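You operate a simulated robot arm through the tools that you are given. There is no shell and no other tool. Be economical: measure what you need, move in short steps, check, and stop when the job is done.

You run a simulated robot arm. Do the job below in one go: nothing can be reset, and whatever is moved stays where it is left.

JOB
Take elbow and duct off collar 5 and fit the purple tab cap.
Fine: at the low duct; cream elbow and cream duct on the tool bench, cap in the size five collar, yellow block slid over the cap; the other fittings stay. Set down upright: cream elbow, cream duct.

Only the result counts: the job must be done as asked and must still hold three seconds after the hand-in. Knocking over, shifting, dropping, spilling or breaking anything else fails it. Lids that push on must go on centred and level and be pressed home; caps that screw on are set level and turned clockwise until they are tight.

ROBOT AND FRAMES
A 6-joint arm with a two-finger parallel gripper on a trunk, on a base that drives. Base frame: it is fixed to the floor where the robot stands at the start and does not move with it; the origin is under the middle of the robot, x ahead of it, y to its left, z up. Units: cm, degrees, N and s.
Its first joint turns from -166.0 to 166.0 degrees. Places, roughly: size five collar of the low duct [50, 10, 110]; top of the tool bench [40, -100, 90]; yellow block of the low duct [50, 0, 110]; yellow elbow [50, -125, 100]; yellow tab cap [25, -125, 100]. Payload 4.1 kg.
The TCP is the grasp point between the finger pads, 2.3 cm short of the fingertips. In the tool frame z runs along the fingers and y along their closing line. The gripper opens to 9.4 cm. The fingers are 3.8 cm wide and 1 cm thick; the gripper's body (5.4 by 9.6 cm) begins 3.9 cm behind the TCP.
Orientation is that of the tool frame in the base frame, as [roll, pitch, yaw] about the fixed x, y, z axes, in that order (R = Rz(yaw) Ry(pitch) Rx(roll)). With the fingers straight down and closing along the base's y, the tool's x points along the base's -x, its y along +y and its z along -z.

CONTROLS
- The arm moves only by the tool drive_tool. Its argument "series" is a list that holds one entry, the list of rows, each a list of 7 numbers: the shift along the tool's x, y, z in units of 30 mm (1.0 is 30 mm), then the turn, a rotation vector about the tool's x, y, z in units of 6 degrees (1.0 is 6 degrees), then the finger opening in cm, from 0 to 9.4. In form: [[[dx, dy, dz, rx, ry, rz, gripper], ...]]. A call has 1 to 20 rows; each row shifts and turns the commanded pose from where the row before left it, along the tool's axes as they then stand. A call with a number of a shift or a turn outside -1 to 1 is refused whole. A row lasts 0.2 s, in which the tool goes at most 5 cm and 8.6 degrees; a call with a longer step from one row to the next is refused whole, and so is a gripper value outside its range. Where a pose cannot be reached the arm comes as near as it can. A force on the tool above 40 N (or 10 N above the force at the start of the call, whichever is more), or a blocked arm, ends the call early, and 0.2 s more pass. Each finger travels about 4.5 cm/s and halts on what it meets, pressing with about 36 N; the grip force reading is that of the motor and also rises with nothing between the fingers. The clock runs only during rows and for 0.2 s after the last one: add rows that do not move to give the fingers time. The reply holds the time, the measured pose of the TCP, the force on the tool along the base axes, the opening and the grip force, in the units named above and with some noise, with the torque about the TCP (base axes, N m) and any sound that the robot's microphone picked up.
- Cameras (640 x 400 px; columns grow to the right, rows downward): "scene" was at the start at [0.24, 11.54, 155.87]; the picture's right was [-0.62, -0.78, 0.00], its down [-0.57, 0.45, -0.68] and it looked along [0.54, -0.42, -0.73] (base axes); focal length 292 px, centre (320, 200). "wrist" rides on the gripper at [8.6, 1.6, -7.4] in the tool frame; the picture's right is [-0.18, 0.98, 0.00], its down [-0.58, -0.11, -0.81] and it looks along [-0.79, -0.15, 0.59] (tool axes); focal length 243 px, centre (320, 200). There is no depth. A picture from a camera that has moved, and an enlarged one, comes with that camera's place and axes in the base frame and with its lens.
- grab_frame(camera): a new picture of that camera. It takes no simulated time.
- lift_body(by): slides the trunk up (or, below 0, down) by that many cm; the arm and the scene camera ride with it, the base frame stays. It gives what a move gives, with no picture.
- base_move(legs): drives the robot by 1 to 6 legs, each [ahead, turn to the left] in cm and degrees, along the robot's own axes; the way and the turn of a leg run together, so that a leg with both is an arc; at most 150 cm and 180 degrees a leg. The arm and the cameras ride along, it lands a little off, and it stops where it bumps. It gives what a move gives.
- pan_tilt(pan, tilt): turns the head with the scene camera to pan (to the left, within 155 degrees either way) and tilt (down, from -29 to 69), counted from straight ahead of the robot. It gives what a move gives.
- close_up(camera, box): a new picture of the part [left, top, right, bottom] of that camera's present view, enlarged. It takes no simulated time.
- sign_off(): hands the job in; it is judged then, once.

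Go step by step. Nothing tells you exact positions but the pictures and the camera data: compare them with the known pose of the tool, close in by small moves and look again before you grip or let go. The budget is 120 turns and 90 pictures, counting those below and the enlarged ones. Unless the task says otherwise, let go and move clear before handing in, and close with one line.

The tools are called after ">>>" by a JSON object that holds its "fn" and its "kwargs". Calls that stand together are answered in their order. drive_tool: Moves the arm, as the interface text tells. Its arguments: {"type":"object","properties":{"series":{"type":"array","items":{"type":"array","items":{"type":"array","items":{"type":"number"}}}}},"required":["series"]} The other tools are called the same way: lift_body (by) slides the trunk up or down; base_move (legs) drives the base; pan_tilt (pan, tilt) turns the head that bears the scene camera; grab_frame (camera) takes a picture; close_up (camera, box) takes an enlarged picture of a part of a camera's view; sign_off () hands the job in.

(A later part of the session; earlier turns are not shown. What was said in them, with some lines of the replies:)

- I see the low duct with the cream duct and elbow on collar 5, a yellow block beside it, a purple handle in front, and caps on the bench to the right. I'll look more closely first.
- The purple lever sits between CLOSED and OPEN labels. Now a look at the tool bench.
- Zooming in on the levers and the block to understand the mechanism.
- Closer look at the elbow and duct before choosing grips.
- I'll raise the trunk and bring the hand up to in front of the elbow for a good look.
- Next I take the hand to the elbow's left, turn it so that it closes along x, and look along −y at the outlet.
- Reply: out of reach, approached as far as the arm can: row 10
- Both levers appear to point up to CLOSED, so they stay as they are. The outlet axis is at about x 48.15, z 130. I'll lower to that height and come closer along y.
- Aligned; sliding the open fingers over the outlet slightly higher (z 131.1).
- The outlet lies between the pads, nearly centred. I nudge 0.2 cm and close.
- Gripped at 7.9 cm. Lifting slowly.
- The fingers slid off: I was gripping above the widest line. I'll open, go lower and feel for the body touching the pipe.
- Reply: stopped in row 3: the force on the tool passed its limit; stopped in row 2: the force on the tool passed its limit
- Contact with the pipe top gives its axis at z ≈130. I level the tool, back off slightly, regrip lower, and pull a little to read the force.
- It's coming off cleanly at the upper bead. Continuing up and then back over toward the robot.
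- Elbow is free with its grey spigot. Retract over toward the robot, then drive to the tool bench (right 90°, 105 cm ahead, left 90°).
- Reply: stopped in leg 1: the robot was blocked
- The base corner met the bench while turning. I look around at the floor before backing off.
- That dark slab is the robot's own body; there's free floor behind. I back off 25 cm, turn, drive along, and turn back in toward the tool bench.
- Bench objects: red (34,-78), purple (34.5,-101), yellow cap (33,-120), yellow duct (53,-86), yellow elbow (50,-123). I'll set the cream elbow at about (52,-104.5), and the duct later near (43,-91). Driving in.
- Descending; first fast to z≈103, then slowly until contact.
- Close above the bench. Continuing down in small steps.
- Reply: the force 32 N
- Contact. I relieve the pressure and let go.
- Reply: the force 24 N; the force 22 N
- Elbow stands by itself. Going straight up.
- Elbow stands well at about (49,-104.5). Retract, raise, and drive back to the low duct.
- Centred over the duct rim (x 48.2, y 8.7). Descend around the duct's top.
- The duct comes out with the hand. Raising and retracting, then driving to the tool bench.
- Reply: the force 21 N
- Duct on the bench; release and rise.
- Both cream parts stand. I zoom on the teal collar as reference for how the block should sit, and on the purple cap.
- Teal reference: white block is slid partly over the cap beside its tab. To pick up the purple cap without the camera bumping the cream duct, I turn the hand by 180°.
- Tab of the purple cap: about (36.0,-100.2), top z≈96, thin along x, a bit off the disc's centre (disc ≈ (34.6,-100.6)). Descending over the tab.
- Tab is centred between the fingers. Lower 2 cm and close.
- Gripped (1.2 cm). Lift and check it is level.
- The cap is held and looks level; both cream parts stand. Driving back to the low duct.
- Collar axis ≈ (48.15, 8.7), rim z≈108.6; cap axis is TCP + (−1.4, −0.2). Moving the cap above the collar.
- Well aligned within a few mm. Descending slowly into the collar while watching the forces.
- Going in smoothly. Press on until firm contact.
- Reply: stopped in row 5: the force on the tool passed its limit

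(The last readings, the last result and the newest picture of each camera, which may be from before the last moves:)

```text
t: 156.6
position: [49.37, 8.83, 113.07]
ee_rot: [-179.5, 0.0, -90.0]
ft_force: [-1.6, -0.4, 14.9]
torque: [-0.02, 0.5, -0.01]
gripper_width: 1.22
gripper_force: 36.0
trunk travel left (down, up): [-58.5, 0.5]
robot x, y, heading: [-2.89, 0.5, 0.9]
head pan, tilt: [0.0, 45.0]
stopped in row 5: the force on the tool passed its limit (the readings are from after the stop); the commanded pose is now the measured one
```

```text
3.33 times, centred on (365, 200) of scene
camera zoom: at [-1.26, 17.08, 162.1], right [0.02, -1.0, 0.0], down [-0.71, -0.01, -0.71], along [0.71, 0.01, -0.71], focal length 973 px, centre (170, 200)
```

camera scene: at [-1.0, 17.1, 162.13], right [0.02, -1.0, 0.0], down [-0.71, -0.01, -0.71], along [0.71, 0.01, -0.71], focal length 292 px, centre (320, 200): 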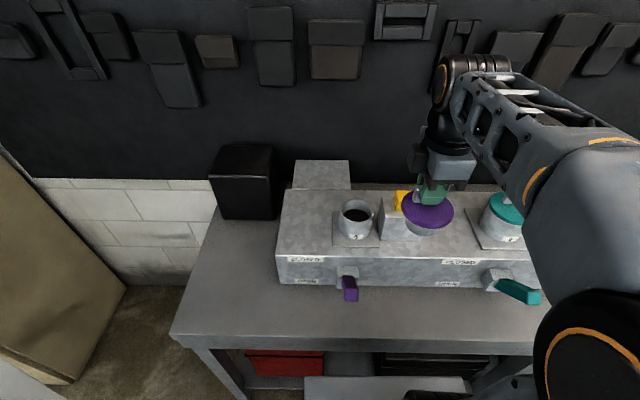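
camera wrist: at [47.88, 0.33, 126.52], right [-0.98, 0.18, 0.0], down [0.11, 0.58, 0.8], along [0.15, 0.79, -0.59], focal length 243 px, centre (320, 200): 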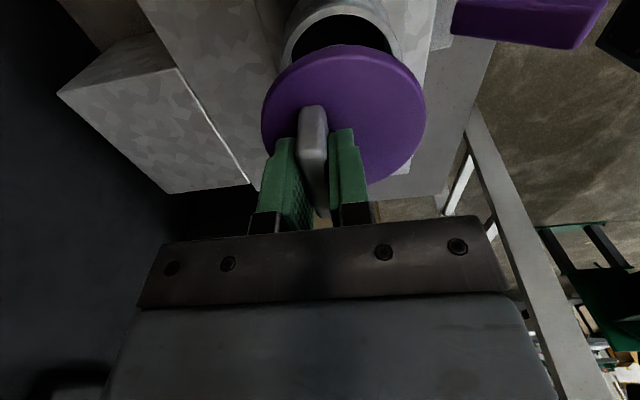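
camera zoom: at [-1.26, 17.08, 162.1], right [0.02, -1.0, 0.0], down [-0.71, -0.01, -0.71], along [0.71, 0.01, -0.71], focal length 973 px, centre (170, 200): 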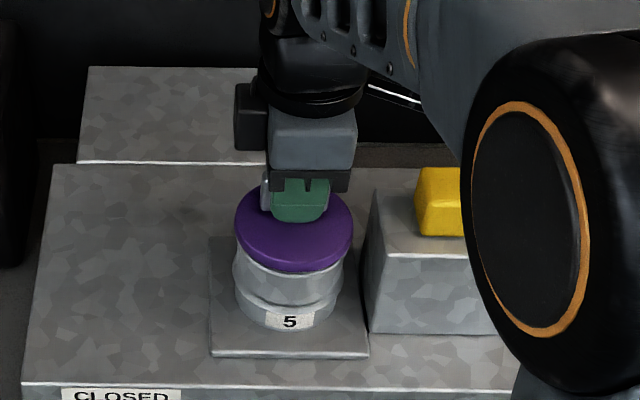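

The fingers slid a little on the tab under 40 N, so the cap may be seated. I open, rise and inspect.

>>> {"fn": "drive_tool", "kwargs": {"series": [[[0, 0, -0.1, 0, 0, 0, 0.8], [0, 0, 0, 0, 0, 0, 2], [0, 0, 0, 0, 0, 0, 3], [0, 0, 0, 0, 0, 0, 3.5], [0, 0, -0.3, 0, 0, 0, 3.5], [0, 0, -0.8, 0, 0, 0, 3.5], [0, 0, -0.9, 0, 0, 0, 3.5], [0, 0, -0.9, 0, 0, 0, 3.5], [0, 0, 0, 0, 0, 0, 3.5]]]}}

>>> {"fn": "close_up", "kwargs": {"camera": "scene", "box": [310, 170, 430, 260]}}

>>> {"fn": "grab_frame", "kwargs": {"camera": "wrist"}}

```text
t: 158.6
position: [49.61, 8.7, 121.84]
ee_rot: [-179.9, -0.1, -90.0]
ft_force: [-0.8, -0.7, -0.3]
torque: [0.0, 0.0, -0.02]
gripper_width: 3.51
gripper_force: 0.1
trunk travel left (down, up): [-58.5, 0.5]
robot x, y, heading: [-3.08, 0.44, 1.0]
head pan, tilt: [0.0, 45.0]
```

```text
4.44 times, centred on (370, 215) of scene
camera zoom: at [-1.1, 17.1, 162.13], right [0.02, -1.0, 0.0], down [-0.71, -0.01, -0.71], along [0.71, 0.01, -0.71], focal length 1297 px, centre (98, 133)
```

zoom: 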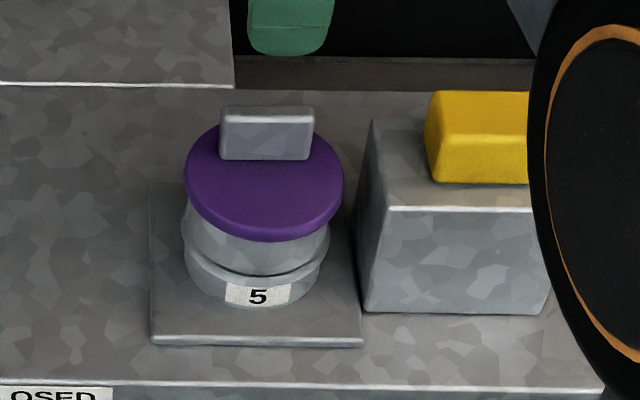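

```text
21 pictures are left
camera wrist: at [47.96, 0.24, 129.34], right [-0.98, 0.18, 0.0], down [0.11, 0.58, 0.81], along [0.15, 0.79, -0.59], focal length 243 px, centre (320, 200)
```

wrist: 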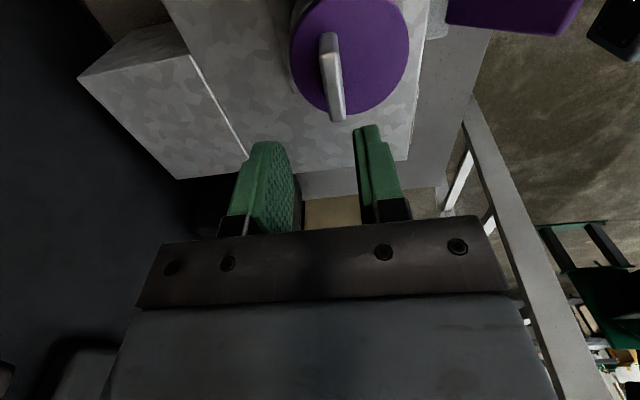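

Cap sits centred. To be sure it's home, I press with both fingertips straddling the tab, nearly balanced about the cap axis.

>>> {"fn": "drive_tool", "kwargs": {"series": [[[0, 0.37, 0.6, 0, 0, 0, 3.8], [0, 0, 0.8, 0, 0, 0, 3.8], [0, 0, 0.8, 0, 0, 0, 3.8], [0, 0, 0.4, 0, 0, 0, 3.8], [0, 0, 0, 0, 0, 0, 3.8]]]}}

>>> {"fn": "drive_tool", "kwargs": {"series": [[[0, 0, 0.1, 0, 0, 0, 3.8], [0, 0, 0.1, 0, 0, 0, 3.8], [0, 0, 0.1, 0, 0, 0, 3.8], [0, 0, 0.1, 0, 0, 0, 3.8], [0, 0, 0.1, 0, 0, 0, 3.8], [0, 0, 0.1, 0, 0, 0, 3.8], [0, 0, 0.1, 0, 0, 0, 3.8], [0, 0, 0.1, 0, 0, 0, 3.8]]]}}

>>> {"fn": "close_up", "kwargs": {"camera": "scene", "box": [310, 170, 430, 260]}}

```text
t: 159.8
position: [48.39, 8.69, 114.06]
ee_rot: [-179.7, -0.2, -89.9]
ft_force: [-0.6, 0.5, 0.5]
torque: [0.04, -0.04, 0.01]
gripper_width: 3.79
gripper_force: 0.1
trunk travel left (down, up): [-58.5, 0.5]
robot x, y, heading: [-2.94, 0.43, 1.0]
head pan, tilt: [0.0, 45.0]
```

```text
t: 161.1
position: [48.47, 8.87, 113.08]
ee_rot: [-178.9, 0.1, -90.0]
ft_force: [-5.9, -1.6, 16.5]
torque: [-0.1, 0.56, 0.03]
gripper_width: 4.02
gripper_force: 2.3
trunk travel left (down, up): [-58.5, 0.5]
robot x, y, heading: [-2.95, 0.56, 0.6]
head pan, tilt: [0.0, 45.0]
stopped in row 6: the force on the tool passed its limit (the readings are from after the stop); the commanded pose is now the measured one
```

```text
4.44 times, centred on (370, 215) of scene
camera zoom: at [-1.31, 17.05, 162.13], right [0.02, -1.0, 0.0], down [-0.71, -0.01, -0.71], along [0.71, 0.01, -0.71], focal length 1297 px, centre (98, 133)
```

zoom: 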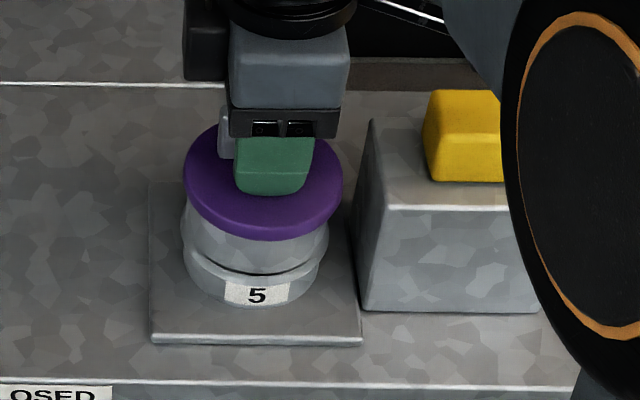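

Tip contact height is the same as before under 40 N: the cap is home. Now rise and view the yellow block from above.

>>> {"fn": "drive_tool", "kwargs": {"series": [[[0, 0, -0.3, 0.15, 0, 0, 3.8], [0, 0, -0.9, 0, 0, 0, 3.8], [0, 0, -0.9, 0, 0, 0, 3.8], [0, 0, -0.9, 0, 0, 0, 3.8], [0, 0, -0.9, 0, 0, 0, 3.8], [0.9, 0, 0, 0, 0, 0, 5], [0.9, 0, 0, 0, 0, 0, 6], [0.9, 0, 0, 0, 0, 0, 7], [0.9, 0, 0, 0, 0, 0, 8], [0.6, 0, 0, 0, 0, 0, 8], [0, 0, 0, 0, 0, 0, 8]]]}}

>>> {"fn": "grab_frame", "kwargs": {"camera": "wrist"}}

>>> {"fn": "close_up", "kwargs": {"camera": "scene", "box": [310, 120, 480, 260]}}

```text
t: 163.5
position: [48.41, -3.79, 124.5]
ee_rot: [-178.2, 0.0, -89.9]
ft_force: [0.2, -0.4, 0.9]
torque: [-0.02, 0.02, 0.01]
gripper_width: 8.01
gripper_force: 0.2
trunk travel left (down, up): [-58.5, 0.5]
robot x, y, heading: [-2.89, 1.04, 1.0]
head pan, tilt: [0.0, 45.0]
```

```text
19 pictures are left
camera wrist: at [46.55, -12.32, 131.86], right [-0.98, 0.18, -0.03], down [0.08, 0.58, 0.81], along [0.17, 0.79, -0.59], focal length 243 px, centre (320, 200)
```

wrist: 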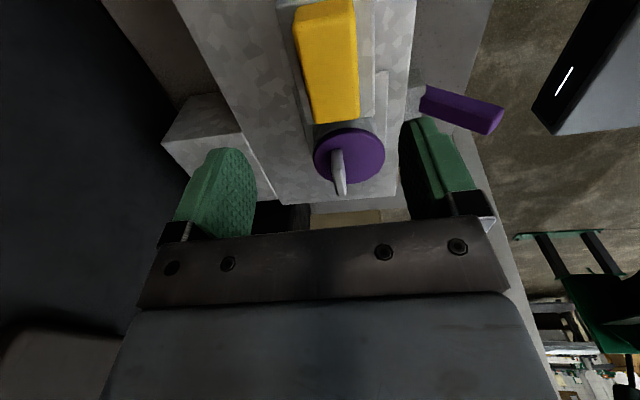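

```text
2.86 times, centred on (395, 190) of scene
camera zoom: at [-1.1, 17.1, 162.13], right [0.02, -1.0, 0.0], down [-0.71, -0.01, -0.71], along [0.71, 0.01, -0.71], focal length 834 px, centre (106, 229)
```

zoom: 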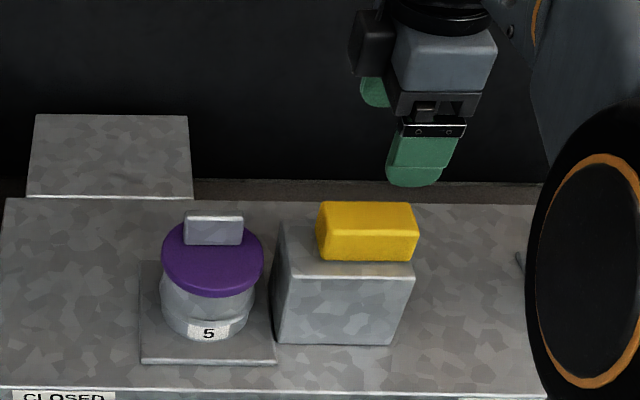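

Block: x 46.4–50.2, y about −7.5…0.5, z about 111–114. I level the tool, descend over it and grip across x.

>>> {"fn": "drive_tool", "kwargs": {"series": [[[-0.05, 0.03, 0.5, -0.3, 0, 0, 7], [0, 0, 0.8, 0, 0, 0, 6.4], [0, 0, 0.8, 0, 0, 0, 6.4], [0, 0, 0.8, 0, 0, 0, 6.4], [0, 0, 0.4, 0, 0, 0, 6.4], [0, 0, 0.2, 0, 0, 0, 6.4], [0, 0, 0, 0, 0, 0, 6.4]]]}}

>>> {"fn": "close_up", "kwargs": {"camera": "scene", "box": [310, 120, 480, 260]}}

>>> {"fn": "grab_frame", "kwargs": {"camera": "wrist"}}

```text
t: 165.1
position: [48.16, -3.48, 114.06]
ee_rot: [179.9, 0.0, -90.0]
ft_force: [0.3, -0.6, 0.4]
torque: [0.01, 0.0, 0.01]
gripper_width: 6.4
gripper_force: 0.1
trunk travel left (down, up): [-58.5, 0.5]
robot x, y, heading: [-3.21, 0.59, 0.7]
head pan, tilt: [0.0, 45.0]
```

```text
2.86 times, centred on (395, 190) of scene
camera zoom: at [-1.1, 17.09, 162.13], right [0.02, -1.0, 0.0], down [-0.71, -0.01, -0.71], along [0.71, 0.01, -0.71], focal length 834 px, centre (106, 229)
```

zoom: 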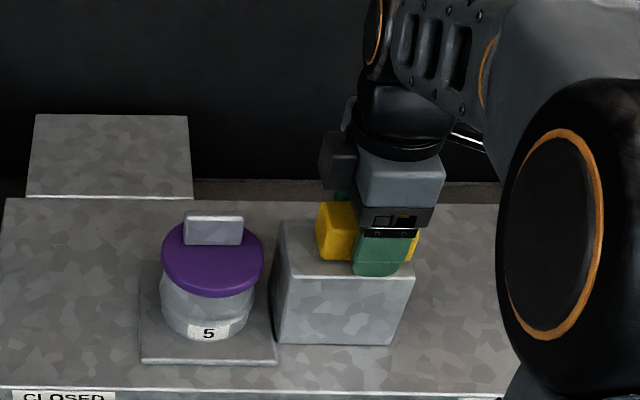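

```text
16 pictures are left
camera wrist: at [46.62, -12.14, 121.43], right [-0.98, 0.18, 0.0], down [0.11, 0.58, 0.81], along [0.15, 0.79, -0.59], focal length 243 px, centre (320, 200)
```

wrist: 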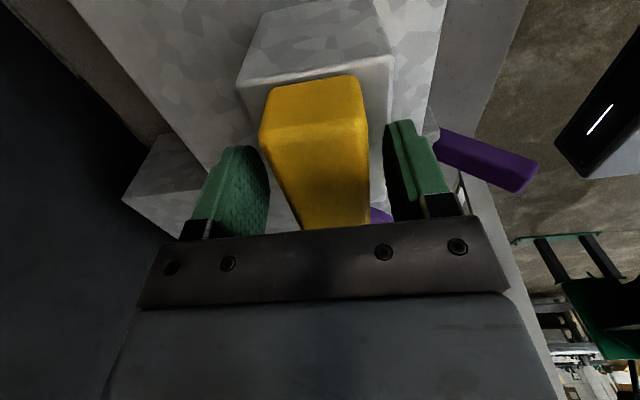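

>>> {"fn": "drive_tool", "kwargs": {"series": [[[0, 0, 0.08, 0, 0, 0, 6], [0, 0, 0, 0, 0, 0, 5], [0, 0, 0, 0, 0, 0, 4], [0, 0, 0, 0, 0, 0, 3], [0, 0, 0, 0, 0, 0, 3], [0, 0, 0, 0, 0, 0, 3]]]}}

>>> {"fn": "drive_tool", "kwargs": {"series": [[[-0.2, 0, 0, 0, 0, 0, 3], [-0.2, 0, 0, 0, 0, 0, 3], [-0.2, 0, 0, 0, 0, 0, 3], [-0.2, 0, 0, 0, 0, 0, 3]]]}}

>>> {"fn": "close_up", "kwargs": {"camera": "scene", "box": [310, 120, 480, 260]}}

```text
t: 166.5
position: [48.03, -3.56, 113.75]
ee_rot: [179.8, 0.0, -90.1]
ft_force: [-19.7, 1.1, -7.9]
torque: [-0.23, 0.03, -1.2]
gripper_width: 3.97
gripper_force: 45.2
trunk travel left (down, up): [-58.5, 0.5]
robot x, y, heading: [-2.97, 0.54, 1.1]
head pan, tilt: [0.0, 45.0]
```

```text
t: 167.5
position: [47.94, -1.25, 113.76]
ee_rot: [179.8, 0.1, -89.9]
ft_force: [-25.3, -0.4, -16.5]
torque: [-0.38, -0.45, -1.72]
gripper_width: 4.01
gripper_force: 45.3
trunk travel left (down, up): [-58.5, 0.5]
robot x, y, heading: [-2.91, 0.66, 0.6]
head pan, tilt: [0.0, 45.0]
```

```text
2.86 times, centred on (395, 190) of scene
camera zoom: at [-1.39, 17.09, 162.12], right [0.02, -1.0, 0.0], down [-0.71, -0.01, -0.71], along [0.71, 0.01, -0.71], focal length 834 px, centre (106, 229)
```

zoom: 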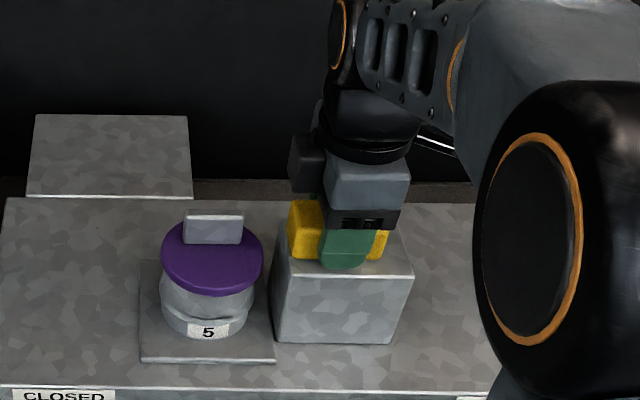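

It slides smoothly. I relieve the side load and continue.

>>> {"fn": "drive_tool", "kwargs": {"series": [[[0, 0.06, 0.03, 0, 0, 0, 3], [-0.2, 0.02, 0, 0, 0, 0, 3], [-0.2, 0, 0, 0, 0, 0, 3], [-0.2, 0, 0, 0, 0, 0, 3], [-0.2, 0, 0, 0, 0, 0, 3]]]}}

>>> {"fn": "close_up", "kwargs": {"camera": "scene", "box": [310, 120, 480, 260]}}

```text
t: 168.7
position: [47.94, 1.18, 113.67]
ee_rot: [-180.0, 0.1, -90.0]
ft_force: [-9.0, 0.2, -4.7]
torque: [-0.03, -0.05, -1.34]
gripper_width: 3.94
gripper_force: 45.0
trunk travel left (down, up): [-58.5, 0.5]
robot x, y, heading: [-2.98, 0.86, 0.8]
head pan, tilt: [0.0, 45.0]
```

```text
2.86 times, centred on (395, 190) of scene
camera zoom: at [-1.21, 17.08, 162.13], right [0.02, -1.0, 0.0], down [-0.71, -0.01, -0.71], along [0.71, 0.01, -0.71], focal length 834 px, centre (106, 229)
```

zoom: 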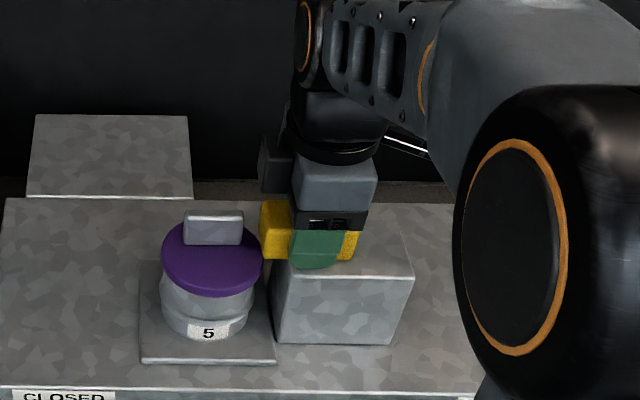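

>>> {"fn": "drive_tool", "kwargs": {"series": [[[-0.1, 0.02, 0, 0, 0, 0, 3], [-0.1, 0, 0, 0, 0, 0, 3], [-0.1, 0, 0, 0, 0, 0, 3], [0, 0, 0, 0, 0, 0, 3]]]}}

>>> {"fn": "close_up", "kwargs": {"camera": "scene", "box": [310, 150, 430, 250]}}

```text
t: 169.7
position: [48.0, 1.97, 113.82]
ee_rot: [-179.9, 0.0, -90.1]
ft_force: [0.0, -8.1, 4.2]
torque: [0.0, 0.08, -0.97]
gripper_width: 4.0
gripper_force: 45.1
trunk travel left (down, up): [-58.5, 0.5]
robot x, y, heading: [-2.99, 0.41, 0.6]
head pan, tilt: [0.0, 45.0]
```

```text
4.00 times, centred on (370, 200) of scene
camera zoom: at [-1.12, 16.94, 162.15], right [0.01, -1.0, 0.0], down [-0.71, -0.01, -0.71], along [0.71, 0.01, -0.71], focal length 1168 px, centre (120, 200)
```

zoom: 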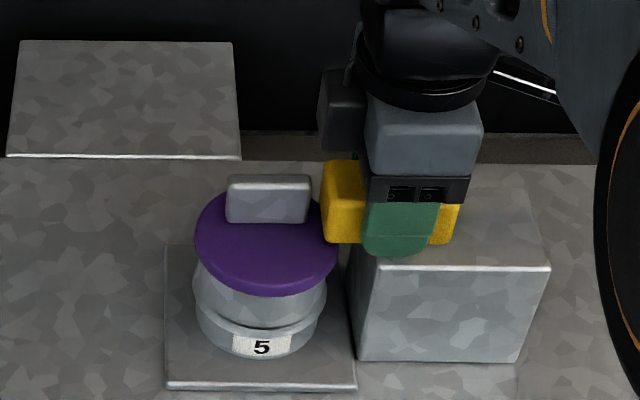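

>>> {"fn": "drive_tool", "kwargs": {"series": [[[-0.1, 0, 0, 0, 0, 0, 3], [-0.1, 0, 0, 0, 0, 0, 3], [0, 0, 0, 0, 0, 0, 3]]]}}

>>> {"fn": "close_up", "kwargs": {"camera": "scene", "box": [310, 150, 430, 250]}}

```text
t: 170.5
position: [47.92, 2.19, 113.74]
ee_rot: [-180.0, 0.1, -90.1]
ft_force: [5.1, -33.6, 8.2]
torque: [-0.22, 0.05, -1.46]
gripper_width: 3.97
gripper_force: 44.5
trunk travel left (down, up): [-58.5, 0.5]
robot x, y, heading: [-2.8, 0.46, 0.6]
head pan, tilt: [0.0, 45.0]
```

```text
4.00 times, centred on (370, 200) of scene
camera zoom: at [-1.02, 16.47, 162.2], right [0.01, -1.0, 0.0], down [-0.71, -0.01, -0.71], along [0.71, 0.01, -0.71], focal length 1168 px, centre (120, 200)
```

zoom: 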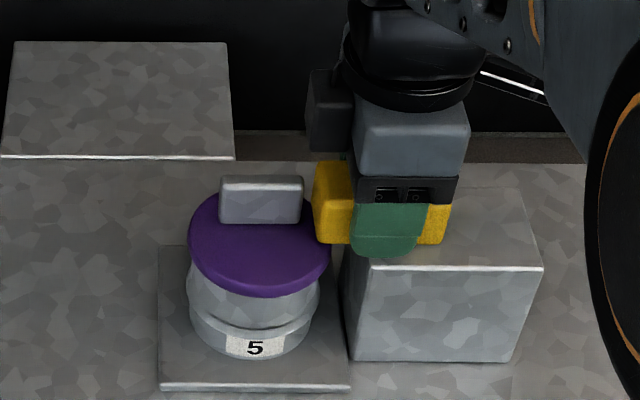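

It has met its stop (−34 N), with an overhang over the cap like the teal example. I ease the push, open and rise.

>>> {"fn": "drive_tool", "kwargs": {"series": [[[0.08, 0, 0, 0, 0, 0, 3], [0, 0, 0, 0, 0, 0, 4], [0, 0, 0, 0, 0, 0, 5], [0, 0, 0, 0, 0, 0, 6], [0, 0, 0, 0, 0, 0, 6.4], [0, 0, -0.2, 0, 0, 0, 6.4], [0, 0, -0.6, 0, 0, 0, 6.4], [0, 0, -0.9, 0, 0, 0, 6.4], [0, 0, -0.9, 0, 0, 0, 6.4], [0.8, 0, -0.9, 0, 0, 0, 6.4], [0.8, 0, 0, 0, 0, 0, 6.4], [0.8, 0, 0, 0, 0, 0, 6.4], [0.8, 0, 0, 0, 0, 0, 6.4], [0, 0, 0, 0, 0, 0, 6.4]]]}}

>>> {"fn": "close_up", "kwargs": {"camera": "scene", "box": [310, 150, 430, 250]}}

>>> {"fn": "grab_frame", "kwargs": {"camera": "wrist"}}

```text
t: 173.5
position: [47.94, -7.09, 124.21]
ee_rot: [179.9, 0.0, -90.0]
ft_force: [-0.8, 0.2, 0.0]
torque: [-0.01, -0.05, -0.01]
gripper_width: 6.37
gripper_force: 0.0
trunk travel left (down, up): [-58.5, 0.5]
robot x, y, heading: [-2.65, 0.61, 0.9]
head pan, tilt: [0.0, 45.0]
```

```text
4.00 times, centred on (370, 200) of scene
camera zoom: at [-1.1, 17.08, 162.13], right [0.02, -1.0, 0.0], down [-0.71, -0.01, -0.71], along [0.71, 0.01, -0.71], focal length 1168 px, centre (120, 200)
```

zoom: 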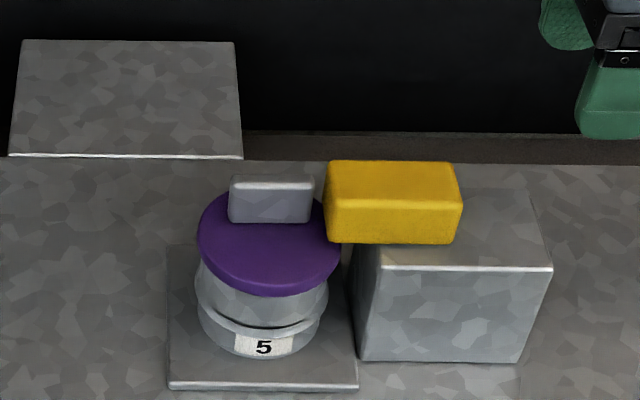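

```text
10 pictures are left
camera wrist: at [46.33, -15.63, 131.69], right [-0.98, 0.18, 0.0], down [0.11, 0.58, 0.81], along [0.15, 0.79, -0.59], focal length 243 px, centre (320, 200)
```

wrist: 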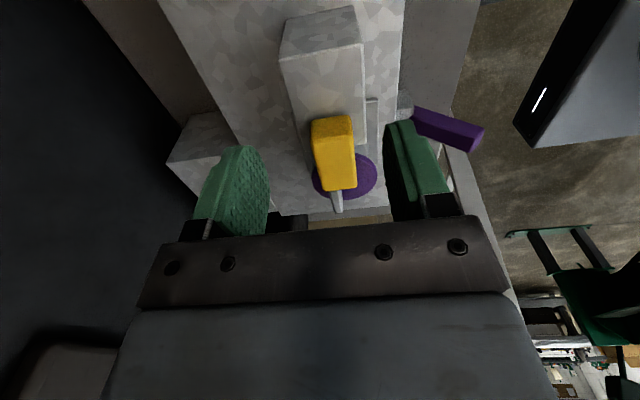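

The block lies over the cap's edge and the hand is clear. One last look at the tool bench.

>>> {"fn": "pan_tilt", "kwargs": {"pan": -75, "tilt": 35}}

>>> {"fn": "grab_frame", "kwargs": {"camera": "scene"}}

```text
t: 175.0
position: [47.92, -7.07, 124.22]
ee_rot: [179.9, 0.0, -90.0]
ft_force: [-0.4, -0.8, 0.3]
torque: [-0.02, -0.01, 0.02]
gripper_width: 6.38
gripper_force: 0.1
trunk travel left (down, up): [-58.5, 0.5]
robot x, y, heading: [-2.8, 0.96, 0.7]
head pan, tilt: [-75.0, 35.0]
```

```text
9 pictures are left
camera scene: at [-6.81, 8.48, 163.61], right [-0.96, -0.27, 0.0], down [-0.16, 0.55, -0.82], along [0.22, -0.79, -0.57], focal length 292 px, centre (320, 200)
```

scene: 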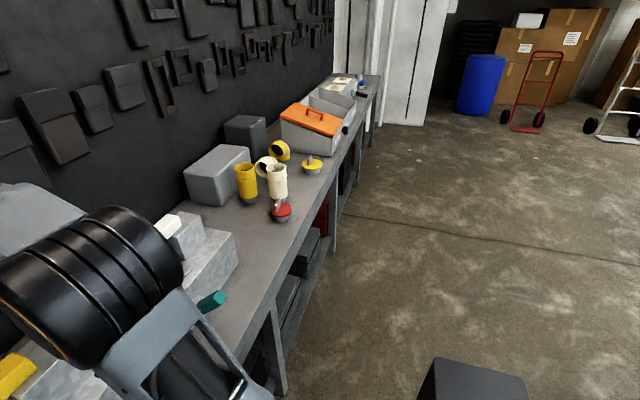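

The cream elbow and duct stand upright on the tool bench, the cap is home in collar 5, the yellow block is over it, and nothing else has moved. Handing in.

>>> {"fn": "sign_off", "kwargs": {}}

```text
The job is handed in.
```

The job is handed in: the cream elbow and cream duct stand upright on the tool bench. The purple tab cap is pressed home in collar 5, with the yellow block slid over its edge as far as it would go. The robot base bumped the low duct's bench once while turning; I saw nothing shifted by it in the pictures afterwards.
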